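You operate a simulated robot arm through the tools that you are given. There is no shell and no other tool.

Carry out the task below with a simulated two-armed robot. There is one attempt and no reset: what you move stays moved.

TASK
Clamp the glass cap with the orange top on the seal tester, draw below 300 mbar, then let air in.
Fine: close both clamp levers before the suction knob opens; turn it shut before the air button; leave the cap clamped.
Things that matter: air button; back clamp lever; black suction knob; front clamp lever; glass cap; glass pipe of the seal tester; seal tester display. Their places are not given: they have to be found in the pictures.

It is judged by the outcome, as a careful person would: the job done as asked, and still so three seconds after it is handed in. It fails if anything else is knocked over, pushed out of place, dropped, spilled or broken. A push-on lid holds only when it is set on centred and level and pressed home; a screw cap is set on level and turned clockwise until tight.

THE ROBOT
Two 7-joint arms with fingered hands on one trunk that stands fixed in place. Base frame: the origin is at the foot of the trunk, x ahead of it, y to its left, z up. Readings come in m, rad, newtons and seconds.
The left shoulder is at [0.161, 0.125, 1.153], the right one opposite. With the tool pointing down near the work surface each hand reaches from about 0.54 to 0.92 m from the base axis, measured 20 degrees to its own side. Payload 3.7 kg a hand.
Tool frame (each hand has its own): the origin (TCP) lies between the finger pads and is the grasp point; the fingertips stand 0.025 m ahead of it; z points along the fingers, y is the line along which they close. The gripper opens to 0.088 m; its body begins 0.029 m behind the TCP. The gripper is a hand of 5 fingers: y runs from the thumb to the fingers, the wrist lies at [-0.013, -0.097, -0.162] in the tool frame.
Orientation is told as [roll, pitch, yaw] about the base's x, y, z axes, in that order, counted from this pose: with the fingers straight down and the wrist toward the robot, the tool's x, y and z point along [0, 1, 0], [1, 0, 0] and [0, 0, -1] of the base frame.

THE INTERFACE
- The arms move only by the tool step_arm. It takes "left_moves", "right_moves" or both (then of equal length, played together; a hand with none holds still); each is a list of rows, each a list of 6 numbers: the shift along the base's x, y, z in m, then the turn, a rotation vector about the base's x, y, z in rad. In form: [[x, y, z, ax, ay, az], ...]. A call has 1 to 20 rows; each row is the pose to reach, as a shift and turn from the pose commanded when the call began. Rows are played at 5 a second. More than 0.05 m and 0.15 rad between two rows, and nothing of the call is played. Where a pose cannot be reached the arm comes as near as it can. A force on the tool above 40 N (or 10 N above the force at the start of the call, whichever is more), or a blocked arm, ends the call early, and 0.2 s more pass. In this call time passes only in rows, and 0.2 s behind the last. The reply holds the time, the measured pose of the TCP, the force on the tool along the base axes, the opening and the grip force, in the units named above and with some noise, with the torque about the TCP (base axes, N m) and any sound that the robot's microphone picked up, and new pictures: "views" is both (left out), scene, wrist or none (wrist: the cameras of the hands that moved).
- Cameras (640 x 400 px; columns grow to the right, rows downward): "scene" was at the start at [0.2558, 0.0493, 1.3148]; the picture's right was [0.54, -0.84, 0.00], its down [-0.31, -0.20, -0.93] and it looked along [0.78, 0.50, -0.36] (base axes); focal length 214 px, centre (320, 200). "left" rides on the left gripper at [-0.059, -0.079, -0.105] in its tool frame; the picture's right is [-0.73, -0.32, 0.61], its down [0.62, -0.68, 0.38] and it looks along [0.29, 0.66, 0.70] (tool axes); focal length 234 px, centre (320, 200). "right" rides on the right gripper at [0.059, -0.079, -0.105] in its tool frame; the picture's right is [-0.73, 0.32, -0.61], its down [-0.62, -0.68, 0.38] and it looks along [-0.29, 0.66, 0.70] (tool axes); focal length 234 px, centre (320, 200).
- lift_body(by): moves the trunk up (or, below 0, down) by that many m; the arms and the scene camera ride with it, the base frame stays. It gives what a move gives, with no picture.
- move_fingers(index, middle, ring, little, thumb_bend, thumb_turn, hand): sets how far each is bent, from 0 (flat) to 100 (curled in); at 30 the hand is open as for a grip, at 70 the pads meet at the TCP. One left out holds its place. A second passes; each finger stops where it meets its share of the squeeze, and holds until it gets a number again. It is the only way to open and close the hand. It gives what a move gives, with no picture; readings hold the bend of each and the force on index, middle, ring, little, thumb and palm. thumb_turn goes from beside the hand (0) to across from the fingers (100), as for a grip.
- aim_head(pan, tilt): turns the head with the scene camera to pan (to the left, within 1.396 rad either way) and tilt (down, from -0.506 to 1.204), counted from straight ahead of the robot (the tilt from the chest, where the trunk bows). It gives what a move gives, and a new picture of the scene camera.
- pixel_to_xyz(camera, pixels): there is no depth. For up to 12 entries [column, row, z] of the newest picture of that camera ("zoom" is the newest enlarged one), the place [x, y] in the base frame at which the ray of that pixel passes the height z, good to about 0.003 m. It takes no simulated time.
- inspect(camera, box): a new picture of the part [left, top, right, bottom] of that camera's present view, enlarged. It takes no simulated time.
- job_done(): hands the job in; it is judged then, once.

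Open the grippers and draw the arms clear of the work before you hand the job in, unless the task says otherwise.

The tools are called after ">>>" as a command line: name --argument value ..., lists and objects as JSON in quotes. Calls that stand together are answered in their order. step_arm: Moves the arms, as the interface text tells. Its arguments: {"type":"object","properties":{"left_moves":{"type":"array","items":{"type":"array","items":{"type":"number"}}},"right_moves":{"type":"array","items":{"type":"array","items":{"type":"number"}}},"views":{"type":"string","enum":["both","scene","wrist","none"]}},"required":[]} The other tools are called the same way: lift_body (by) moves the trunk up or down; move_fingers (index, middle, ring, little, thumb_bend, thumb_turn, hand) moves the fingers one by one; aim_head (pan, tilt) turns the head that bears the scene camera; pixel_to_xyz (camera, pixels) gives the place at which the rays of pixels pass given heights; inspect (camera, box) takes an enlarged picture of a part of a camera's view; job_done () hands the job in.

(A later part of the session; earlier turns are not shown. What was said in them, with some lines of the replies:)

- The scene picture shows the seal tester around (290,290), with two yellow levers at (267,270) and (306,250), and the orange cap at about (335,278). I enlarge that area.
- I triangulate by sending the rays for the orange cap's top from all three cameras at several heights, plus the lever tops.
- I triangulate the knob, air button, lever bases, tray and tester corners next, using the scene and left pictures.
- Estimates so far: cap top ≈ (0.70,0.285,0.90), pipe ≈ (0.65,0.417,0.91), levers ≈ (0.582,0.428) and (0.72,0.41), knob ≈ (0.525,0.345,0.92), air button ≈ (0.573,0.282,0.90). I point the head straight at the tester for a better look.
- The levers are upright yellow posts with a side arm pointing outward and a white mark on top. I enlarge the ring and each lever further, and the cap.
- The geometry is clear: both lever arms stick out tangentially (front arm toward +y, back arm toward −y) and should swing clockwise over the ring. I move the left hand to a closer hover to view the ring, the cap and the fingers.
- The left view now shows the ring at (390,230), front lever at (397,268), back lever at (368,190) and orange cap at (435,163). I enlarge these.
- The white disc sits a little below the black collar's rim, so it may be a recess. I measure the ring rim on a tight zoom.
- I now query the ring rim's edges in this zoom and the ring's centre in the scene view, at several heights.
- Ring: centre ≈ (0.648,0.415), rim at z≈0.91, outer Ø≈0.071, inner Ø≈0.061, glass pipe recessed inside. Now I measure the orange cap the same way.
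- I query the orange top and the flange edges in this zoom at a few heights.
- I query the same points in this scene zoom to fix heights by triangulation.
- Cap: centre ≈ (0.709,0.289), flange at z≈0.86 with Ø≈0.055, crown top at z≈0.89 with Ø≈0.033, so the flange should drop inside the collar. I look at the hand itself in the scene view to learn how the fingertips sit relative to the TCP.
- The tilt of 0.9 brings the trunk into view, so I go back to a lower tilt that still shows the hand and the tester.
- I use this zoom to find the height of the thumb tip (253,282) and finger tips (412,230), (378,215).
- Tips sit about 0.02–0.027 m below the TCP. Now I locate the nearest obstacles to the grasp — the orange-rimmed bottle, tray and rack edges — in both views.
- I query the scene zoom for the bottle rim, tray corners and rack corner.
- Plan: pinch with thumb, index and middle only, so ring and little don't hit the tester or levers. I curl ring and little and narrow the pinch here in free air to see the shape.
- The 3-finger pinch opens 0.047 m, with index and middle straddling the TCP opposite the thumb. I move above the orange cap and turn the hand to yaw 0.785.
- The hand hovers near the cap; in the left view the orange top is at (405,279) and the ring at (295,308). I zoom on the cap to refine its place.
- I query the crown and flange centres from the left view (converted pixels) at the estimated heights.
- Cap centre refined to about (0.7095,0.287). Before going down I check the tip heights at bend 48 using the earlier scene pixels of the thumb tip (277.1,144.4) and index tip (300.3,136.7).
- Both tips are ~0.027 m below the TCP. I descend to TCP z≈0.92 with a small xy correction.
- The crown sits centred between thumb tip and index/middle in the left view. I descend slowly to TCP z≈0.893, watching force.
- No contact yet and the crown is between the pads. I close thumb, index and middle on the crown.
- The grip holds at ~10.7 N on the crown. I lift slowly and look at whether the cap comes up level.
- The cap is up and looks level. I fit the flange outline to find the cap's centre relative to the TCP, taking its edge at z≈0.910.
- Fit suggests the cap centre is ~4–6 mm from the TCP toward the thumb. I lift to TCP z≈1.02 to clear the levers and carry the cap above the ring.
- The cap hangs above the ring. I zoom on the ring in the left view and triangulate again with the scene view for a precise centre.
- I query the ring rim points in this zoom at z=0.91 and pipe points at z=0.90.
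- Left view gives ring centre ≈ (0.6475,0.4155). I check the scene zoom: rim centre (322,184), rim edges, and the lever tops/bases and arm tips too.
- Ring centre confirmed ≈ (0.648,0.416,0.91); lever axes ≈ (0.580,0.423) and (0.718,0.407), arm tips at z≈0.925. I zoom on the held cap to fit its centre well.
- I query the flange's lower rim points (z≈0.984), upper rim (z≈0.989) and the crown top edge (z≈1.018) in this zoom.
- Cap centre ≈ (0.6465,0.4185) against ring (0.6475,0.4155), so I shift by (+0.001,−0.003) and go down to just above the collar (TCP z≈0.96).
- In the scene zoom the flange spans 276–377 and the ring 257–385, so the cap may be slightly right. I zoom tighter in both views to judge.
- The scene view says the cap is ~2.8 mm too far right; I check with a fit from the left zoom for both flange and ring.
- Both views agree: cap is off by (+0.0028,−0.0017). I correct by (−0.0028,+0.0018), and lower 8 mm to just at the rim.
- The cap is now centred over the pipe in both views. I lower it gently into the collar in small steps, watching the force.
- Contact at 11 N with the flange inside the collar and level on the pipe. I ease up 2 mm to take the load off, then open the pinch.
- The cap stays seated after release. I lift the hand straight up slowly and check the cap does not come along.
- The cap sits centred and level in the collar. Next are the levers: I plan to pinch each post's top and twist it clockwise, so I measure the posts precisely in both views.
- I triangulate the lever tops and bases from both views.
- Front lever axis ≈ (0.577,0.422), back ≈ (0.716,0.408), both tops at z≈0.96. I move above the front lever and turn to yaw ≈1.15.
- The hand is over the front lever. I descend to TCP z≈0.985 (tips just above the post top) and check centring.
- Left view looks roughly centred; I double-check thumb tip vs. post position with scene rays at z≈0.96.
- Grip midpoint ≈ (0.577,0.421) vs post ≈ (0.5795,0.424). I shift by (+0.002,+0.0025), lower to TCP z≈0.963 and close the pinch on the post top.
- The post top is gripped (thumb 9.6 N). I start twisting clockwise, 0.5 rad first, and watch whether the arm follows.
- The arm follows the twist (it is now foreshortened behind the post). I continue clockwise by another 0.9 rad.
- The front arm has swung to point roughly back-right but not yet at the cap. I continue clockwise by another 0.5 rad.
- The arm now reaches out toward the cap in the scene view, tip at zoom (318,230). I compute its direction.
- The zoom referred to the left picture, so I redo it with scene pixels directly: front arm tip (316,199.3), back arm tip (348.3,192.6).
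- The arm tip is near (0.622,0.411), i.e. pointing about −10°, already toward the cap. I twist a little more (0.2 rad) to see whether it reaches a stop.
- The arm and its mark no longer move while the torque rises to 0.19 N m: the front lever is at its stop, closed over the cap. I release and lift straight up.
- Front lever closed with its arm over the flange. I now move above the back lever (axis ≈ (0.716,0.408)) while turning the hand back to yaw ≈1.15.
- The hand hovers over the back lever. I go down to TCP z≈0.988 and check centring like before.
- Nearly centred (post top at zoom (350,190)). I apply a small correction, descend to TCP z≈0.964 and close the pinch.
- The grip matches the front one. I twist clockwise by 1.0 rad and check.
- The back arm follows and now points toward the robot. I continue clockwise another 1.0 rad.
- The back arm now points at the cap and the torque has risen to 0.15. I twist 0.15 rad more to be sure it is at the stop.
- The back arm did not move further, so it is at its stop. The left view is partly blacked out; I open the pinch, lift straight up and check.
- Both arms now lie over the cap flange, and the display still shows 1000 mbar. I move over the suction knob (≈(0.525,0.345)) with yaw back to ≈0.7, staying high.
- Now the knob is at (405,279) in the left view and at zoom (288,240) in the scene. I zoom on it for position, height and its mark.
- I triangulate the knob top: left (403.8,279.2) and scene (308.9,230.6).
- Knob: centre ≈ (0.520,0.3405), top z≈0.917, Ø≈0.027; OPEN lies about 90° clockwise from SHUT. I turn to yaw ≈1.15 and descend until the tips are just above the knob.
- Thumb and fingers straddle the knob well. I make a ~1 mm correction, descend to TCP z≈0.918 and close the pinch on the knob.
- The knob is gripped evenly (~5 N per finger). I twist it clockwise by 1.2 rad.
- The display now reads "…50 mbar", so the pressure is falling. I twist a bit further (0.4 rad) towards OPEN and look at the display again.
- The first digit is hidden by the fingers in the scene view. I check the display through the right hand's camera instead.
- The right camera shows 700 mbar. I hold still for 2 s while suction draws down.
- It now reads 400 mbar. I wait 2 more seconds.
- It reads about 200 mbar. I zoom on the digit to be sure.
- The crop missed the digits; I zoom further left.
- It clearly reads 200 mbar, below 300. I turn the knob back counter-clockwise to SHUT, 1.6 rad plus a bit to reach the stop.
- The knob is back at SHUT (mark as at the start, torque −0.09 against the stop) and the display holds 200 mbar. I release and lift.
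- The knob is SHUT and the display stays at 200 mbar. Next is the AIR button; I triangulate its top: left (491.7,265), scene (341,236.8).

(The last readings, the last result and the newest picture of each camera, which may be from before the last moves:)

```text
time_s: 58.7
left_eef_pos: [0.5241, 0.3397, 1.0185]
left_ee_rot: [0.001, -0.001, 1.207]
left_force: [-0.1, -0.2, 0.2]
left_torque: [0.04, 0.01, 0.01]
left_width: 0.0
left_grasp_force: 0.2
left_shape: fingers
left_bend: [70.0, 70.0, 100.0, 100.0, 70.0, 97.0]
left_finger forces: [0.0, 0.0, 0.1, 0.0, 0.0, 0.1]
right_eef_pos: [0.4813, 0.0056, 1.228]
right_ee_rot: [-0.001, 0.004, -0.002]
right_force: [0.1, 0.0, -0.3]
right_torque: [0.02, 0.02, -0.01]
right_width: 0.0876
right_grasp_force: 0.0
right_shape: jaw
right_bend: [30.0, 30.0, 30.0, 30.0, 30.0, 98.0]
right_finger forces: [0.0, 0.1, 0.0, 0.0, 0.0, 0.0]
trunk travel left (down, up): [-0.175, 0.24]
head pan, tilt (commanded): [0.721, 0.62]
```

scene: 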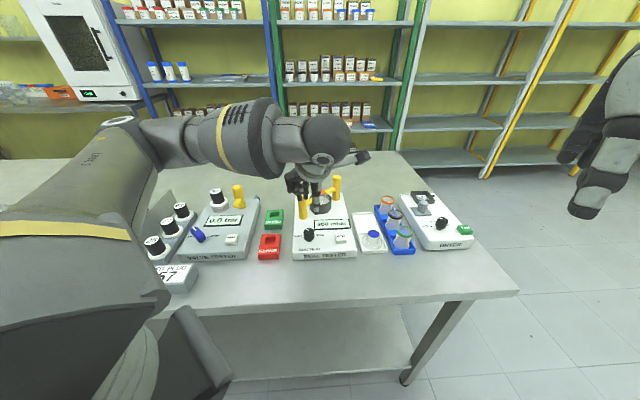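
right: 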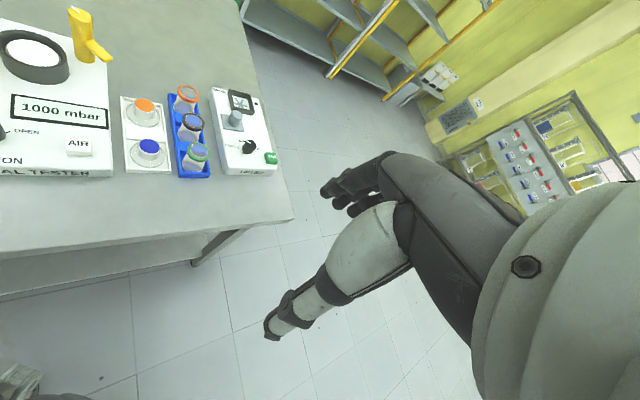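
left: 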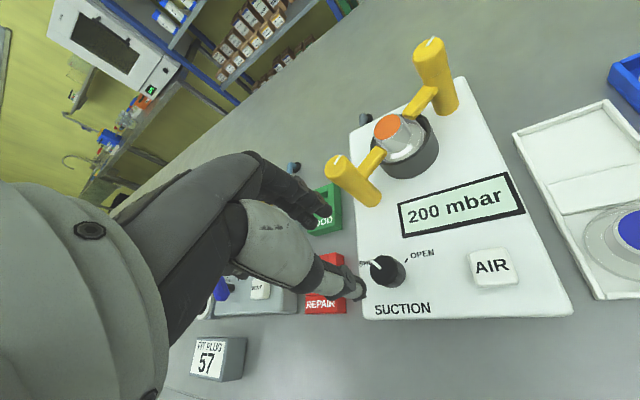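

Button top ≈ (0.577,0.281,0.891). With the pinch closed I move above it (TCP z≈0.96, yaw ≈0.6).

>>> step_arm --left_moves '[[0.0107, -0.0116, 0, 0, 0, -0.12], [0.0214, -0.0232, 0, 0, 0, -0.24], [0.0321, -0.0348, 0, 0, 0, -0.36], [0.0428, -0.0464, -0.02, 0, 0, -0.48], [0.0535, -0.058, -0.055, 0, 0, -0.6]]'

>>> inspect --camera "left" --box '[260, 190, 440, 340]'

>>> inspect --camera "scene" --box '[290, 185, 370, 255]'

```text
time_s: 59.9
left_eef_pos: [0.5767, 0.2832, 0.962]
left_ee_rot: [0.0, -0.001, 0.607]
left_force: [0.0, -0.1, -0.5]
left_torque: [0.01, -0.01, 0.02]
left_width: 0.0
left_grasp_force: 0.0
left_shape: fingers
left_bend: [70.0, 70.0, 100.0, 100.0, 70.0, 97.0]
left_finger forces: [0.0, 0.1, 0.1, 0.1, 0.0, 0.0]
right_eef_pos: [0.4817, 0.007, 1.2268]
right_ee_rot: [-0.002, 0.006, -0.002]
right_force: [0.5, 0.8, 0.1]
right_torque: [-0.03, -0.01, 0.0]
right_width: 0.0878
right_grasp_force: 0.0
right_shape: jaw
right_bend: [30.0, 30.0, 30.0, 30.0, 30.0, 98.0]
right_finger forces: [0.0, 0.1, 0.0, 0.1, 0.1, 0.0]
trunk travel left (down, up): [-0.175, 0.24]
head pan, tilt (commanded): [0.721, 0.62]
```

scene: 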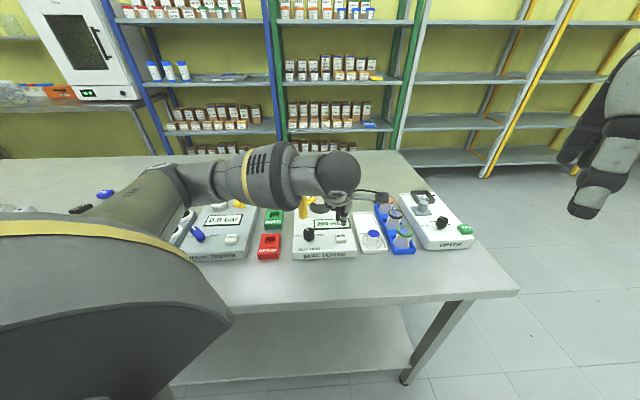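
left: 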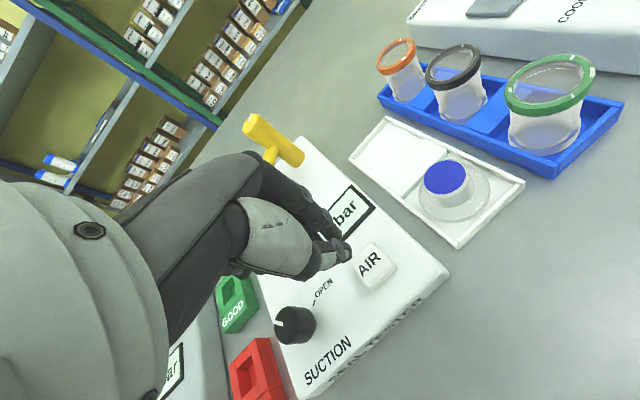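

```text
2.67 times, centred on (350, 265) of left
```

zoom: 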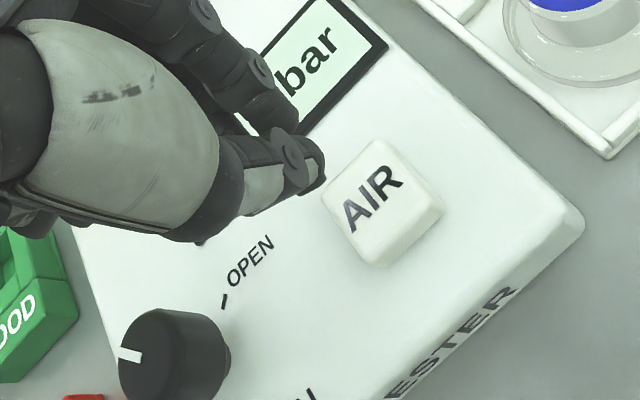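

```text
5.71 times, centred on (330, 220) of scene
```

zoom: 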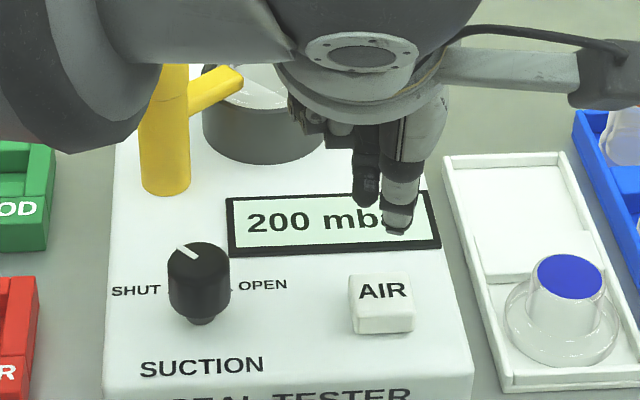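

I check where the thumb/index tips are (scene (343.7,225.6), left (342.5,257.5)) at z≈0.937 relative to the button.

>>> pixel_to_xyz --camera "scene" --pixels '[[343.7, 225, 0.936], [343.7, 225, 0.938], [343.7, 225, 0.932], [338, 220.5, 0.936], [338, 220.5, 0.94]]'

>>> pixel_to_xyz --camera "left" --pixels '[[348, 253, 0.937], [342, 257, 0.937], [330, 247, 0.937], [345, 250, 0.94], [371, 268, 0.891], [371, 268, 0.891]]'

```text
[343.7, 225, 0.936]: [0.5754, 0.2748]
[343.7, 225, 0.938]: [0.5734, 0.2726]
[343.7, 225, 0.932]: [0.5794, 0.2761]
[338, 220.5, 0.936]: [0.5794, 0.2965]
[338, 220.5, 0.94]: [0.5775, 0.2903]
```

```text
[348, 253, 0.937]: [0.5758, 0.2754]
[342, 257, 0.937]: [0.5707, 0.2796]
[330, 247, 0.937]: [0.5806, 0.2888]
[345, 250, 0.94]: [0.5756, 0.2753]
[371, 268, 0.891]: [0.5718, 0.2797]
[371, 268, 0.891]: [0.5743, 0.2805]
```

Tips straddle the button centre. I descend to just above the button, then press in 2 mm steps.

>>> step_arm --left_moves '[[-0.001, -0.002, -0.02, 0, 0, 0], [-0.001, -0.002, -0.036, 0, 0, 0], [-0.001, -0.002, -0.041, 0, 0, 0], [-0.001, -0.002, -0.044, 0, 0, 0], [-0.001, -0.002, -0.046, 0, 0, 0]]' --views "wrist"

>>> inspect --camera "scene" --box '[290, 185, 370, 255]'

>>> inspect --camera "left" --box '[260, 190, 440, 340]'

```text
time_s: 61.1
left_eef_pos: [0.5761, 0.2799, 0.917]
left_ee_rot: [-0.003, 0.001, 0.606]
left_force: [-0.9, 0.7, 1.6]
left_torque: [-0.03, -0.03, 0.01]
left_width: 0.0
left_grasp_force: 1.5
left_shape: fingers
left_bend: [70.0, 70.0, 100.0, 100.0, 70.0, 98.0]
left_finger forces: [0.2, 0.1, 0.1, 0.0, 1.6, 0.0]
right_eef_pos: [0.4809, 0.005, 1.2264]
right_ee_rot: [-0.002, 0.004, -0.003]
right_force: [-0.5, -0.1, 0.7]
right_torque: [-0.01, 0.03, 0.0]
right_width: 0.0877
right_grasp_force: 0.1
right_shape: jaw
right_bend: [30.0, 30.0, 30.0, 30.0, 30.0, 98.0]
right_finger forces: [0.0, 0.1, 0.1, 0.1, 0.0, 0.1]
trunk travel left (down, up): [-0.175, 0.24]
head pan, tilt (commanded): [0.721, 0.62]
heard: click
```

left: 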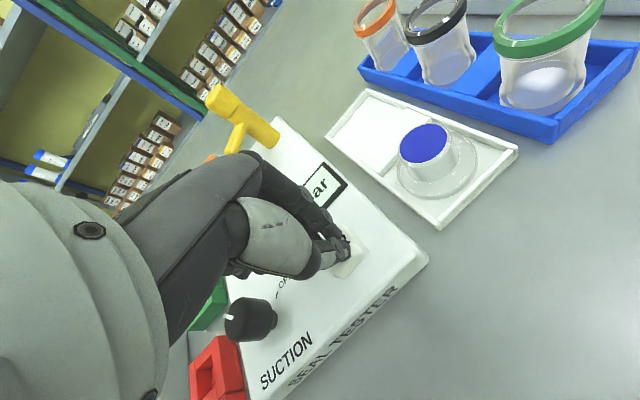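

```text
5.71 times, centred on (330, 220) of scene
```

zoom: 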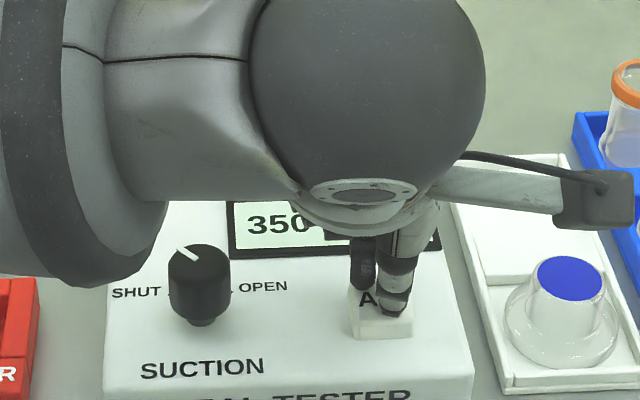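

```text
2.67 times, centred on (350, 265) of left
```

zoom: 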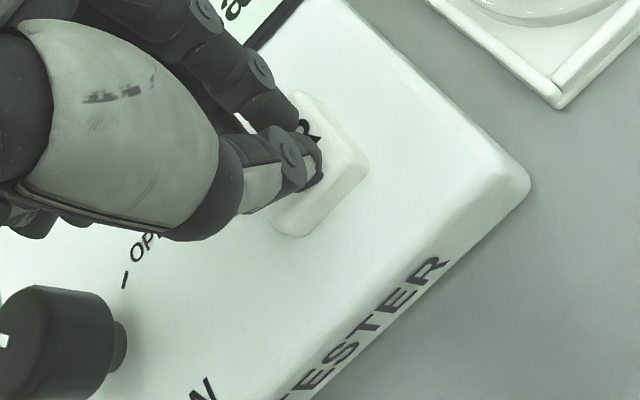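

A click was heard and the display rose to 350: air is being let in. I keep the button pressed for 2 s.

>>> step_arm --left_moves '[[0, 0, 0, 0, 0, 0], [0, 0, 0, 0, 0, 0], [0, 0, 0, 0, 0, 0], [0, 0, 0, 0, 0, 0], [0, 0, 0, 0, 0, 0], [0, 0, 0, 0, 0, 0], [0, 0, 0, 0, 0, 0], [0, 0, 0, 0, 0, 0], [0, 0, 0, 0, 0, 0], [0, 0, 0, 0, 0, 0]]' --views "none"

>>> inspect --camera "scene" --box '[290, 185, 370, 255]'

```text
time_s: 63.3
left_eef_pos: [0.576, 0.2803, 0.9175]
left_ee_rot: [0.0, 0.001, 0.607]
left_force: [0.6, 1.0, 2.8]
left_torque: [-0.01, 0.02, 0.01]
left_width: 0.0
left_grasp_force: 1.3
left_shape: fingers
left_bend: [70.0, 70.0, 100.0, 100.0, 70.0, 98.0]
left_finger forces: [0.2, 0.0, 0.1, 0.0, 1.6, 0.1]
right_eef_pos: [0.4812, 0.0048, 1.2267]
right_ee_rot: [-0.001, 0.003, -0.001]
right_force: [0.2, 0.0, -0.4]
right_torque: [0.0, 0.04, 0.0]
right_width: 0.0877
right_grasp_force: 0.0
right_shape: jaw
right_bend: [30.0, 30.0, 30.0, 30.0, 30.0, 98.0]
right_finger forces: [0.0, 0.0, 0.2, 0.0, 0.0, 0.0]
trunk travel left (down, up): [-0.175, 0.24]
head pan, tilt (commanded): [0.721, 0.62]
```

```text
5.71 times, centred on (330, 220) of scene
```

zoom: 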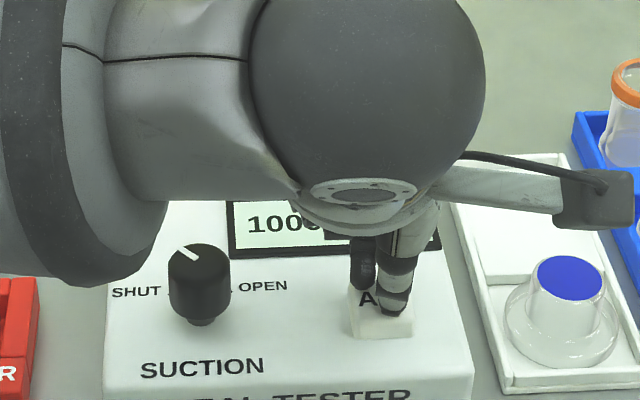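

The display is back to 1000 mbar. I lift off the button and back away.

>>> step_arm --left_moves '[[0, 0, 0.01, 0, 0, 0], [0, 0, 0.04, 0, 0, 0], [0, 0, 0.08, 0, 0, 0], [0, 0, 0.12, 0, 0, 0], [-0.02, 0, 0.16, 0, 0, 0], [-0.05, 0.01, 0.2, 0, 0, 0], [-0.08, 0.03, 0.23, 0, 0, -0.1], [-0.11, 0.05, 0.26, 0, 0, -0.2], [-0.14, 0.08, 0.28, 0, 0, -0.3]]'

>>> move_fingers --hand "left" --index 30 --middle 30 --ring 30 --little 30 --thumb_bend 30

>>> inspect --camera "scene" --box '[280, 165, 380, 260]'

>>> inspect --camera "right" --box '[0, 0, 290, 190]'

```text
refused: row 6 steps farther than a row can; nothing moved
```

```text
time_s: 64.3
left_eef_pos: [0.5761, 0.2791, 0.9172]
left_ee_rot: [0.001, 0.001, 0.608]
left_force: [-1.0, 0.0, -0.6]
left_torque: [0.01, -0.02, 0.01]
left_width: 0.0844
left_grasp_force: 0.2
left_shape: fingers
left_bend: [30.0, 30.0, 30.0, 30.0, 30.0, 98.0]
left_finger forces: [0.0, 0.1, 0.1, 0.0, 0.0, 0.0]
right_eef_pos: [0.4816, 0.0052, 1.2268]
right_ee_rot: [-0.001, 0.004, -0.003]
right_force: [-0.4, -0.4, 0.9]
right_torque: [0.0, 0.02, 0.02]
right_width: 0.0877
right_grasp_force: 0.0
right_shape: jaw
right_bend: [30.0, 30.0, 30.0, 30.0, 30.0, 98.0]
right_finger forces: [0.0, 0.0, 0.0, 0.0, 0.1, 0.1]
trunk travel left (down, up): [-0.175, 0.24]
head pan, tilt (commanded): [0.721, 0.62]
```

```text
4.21 times, centred on (330, 212) of scene
```

zoom: 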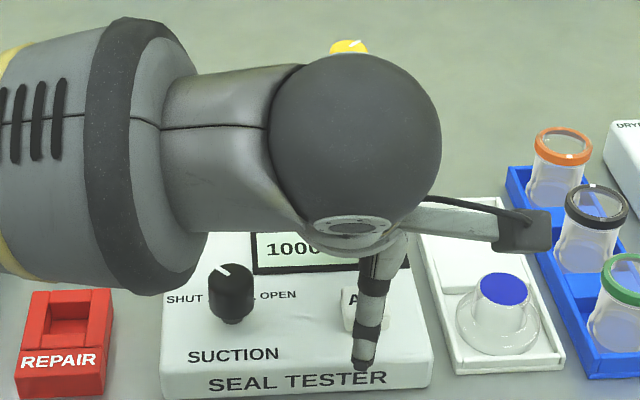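

```text
2.11 times, centred on (145, 95) of right
```

zoom: 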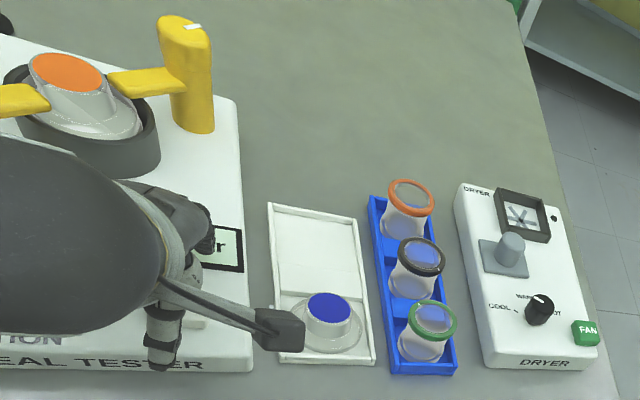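

The lift was refused (a row was too long), so the fingers opened in place, but all forces stayed ~0 and nothing was touched. I now lift straight up with shorter rows.

>>> step_arm --left_moves '[[0, 0, 0.015, 0, 0, 0], [0, 0, 0.04, 0, 0, 0], [0, 0, 0.08, 0, 0, 0], [0, 0, 0.12, 0, 0, 0], [-0.015, 0, 0.155, 0, 0, 0], [-0.04, 0.01, 0.185, 0, 0, 0], [-0.07, 0.02, 0.21, 0, 0, -0.1], [-0.1, 0.04, 0.235, 0, 0, -0.2], [-0.13, 0.06, 0.26, 0, 0, -0.3], [-0.15, 0.09, 0.285, 0, 0, -0.4]]'

>>> inspect --camera "scene" --box '[280, 165, 380, 260]'

>>> inspect --camera "right" --box '[0, 0, 290, 190]'

```text
time_s: 66.5
left_eef_pos: [0.4238, 0.369, 1.2028]
left_ee_rot: [-0.001, -0.004, 0.203]
left_force: [-0.3, 0.1, 0.8]
left_torque: [-0.01, -0.01, 0.01]
left_width: 0.0844
left_grasp_force: 0.0
left_shape: fingers
left_bend: [30.0, 30.0, 30.0, 30.0, 30.0, 98.0]
left_finger forces: [0.0, 0.1, 0.0, 0.1, 0.1, 0.0]
right_eef_pos: [0.4802, 0.0039, 1.2291]
right_ee_rot: [-0.002, 0.003, -0.002]
right_force: [-0.1, -0.6, 1.0]
right_torque: [0.0, -0.02, 0.0]
right_width: 0.0876
right_grasp_force: 0.0
right_shape: jaw
right_bend: [30.0, 30.0, 30.0, 30.0, 30.0, 98.0]
right_finger forces: [0.0, 0.1, 0.1, 0.0, 0.1, 0.0]
trunk travel left (down, up): [-0.175, 0.24]
head pan, tilt (commanded): [0.721, 0.62]
```

scene: 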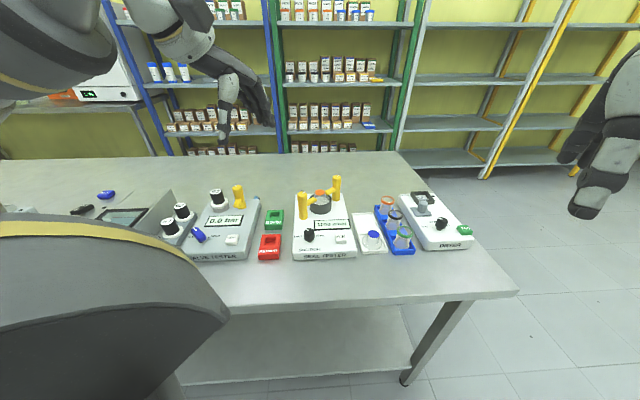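
left: 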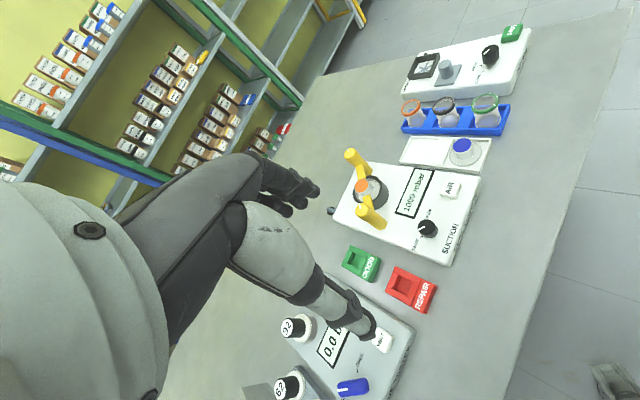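

```text
4.21 times, centred on (330, 212) of scene
```

zoom: 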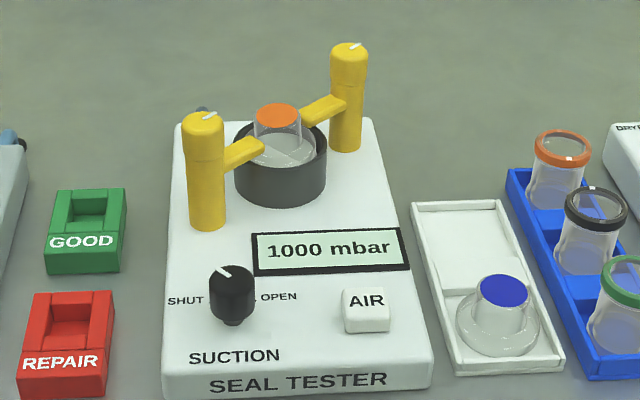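

```text
2.11 times, centred on (145, 95) of right
```

zoom: 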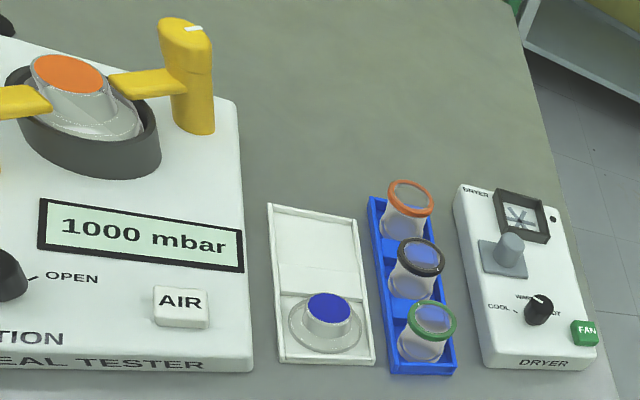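

The cap is clamped under both arms. The knob is at SHUT, the display is back at 1000 mbar after the 200 mbar draw, the other items have not moved, and the hands are open and clear. I hand the job in.

>>> job_done

```text
The job is handed in.
```

The seal test is finished and handed in. The orange-topped cap is still clamped on the seal tester.

- **Clamping:** I set the cap into the black collar on the glass pipe. Both clamp levers were turned to their stops, with their arms over the cap's flange, before I touched the suction knob.
- **Suction:** I opened the knob until the display read 200 mbar, then turned it back to SHUT. The reading stayed at 200 mbar.
- **Air:** I pressed the air button and the display went back to 1000 mbar.

Near the end a retreat move was refused because one step was too long, so the left hand opened its fingers right over the air button. The force readings stayed near zero, and nothing looked moved in the pictures afterwards. Both hands are now open and clear of the tester.
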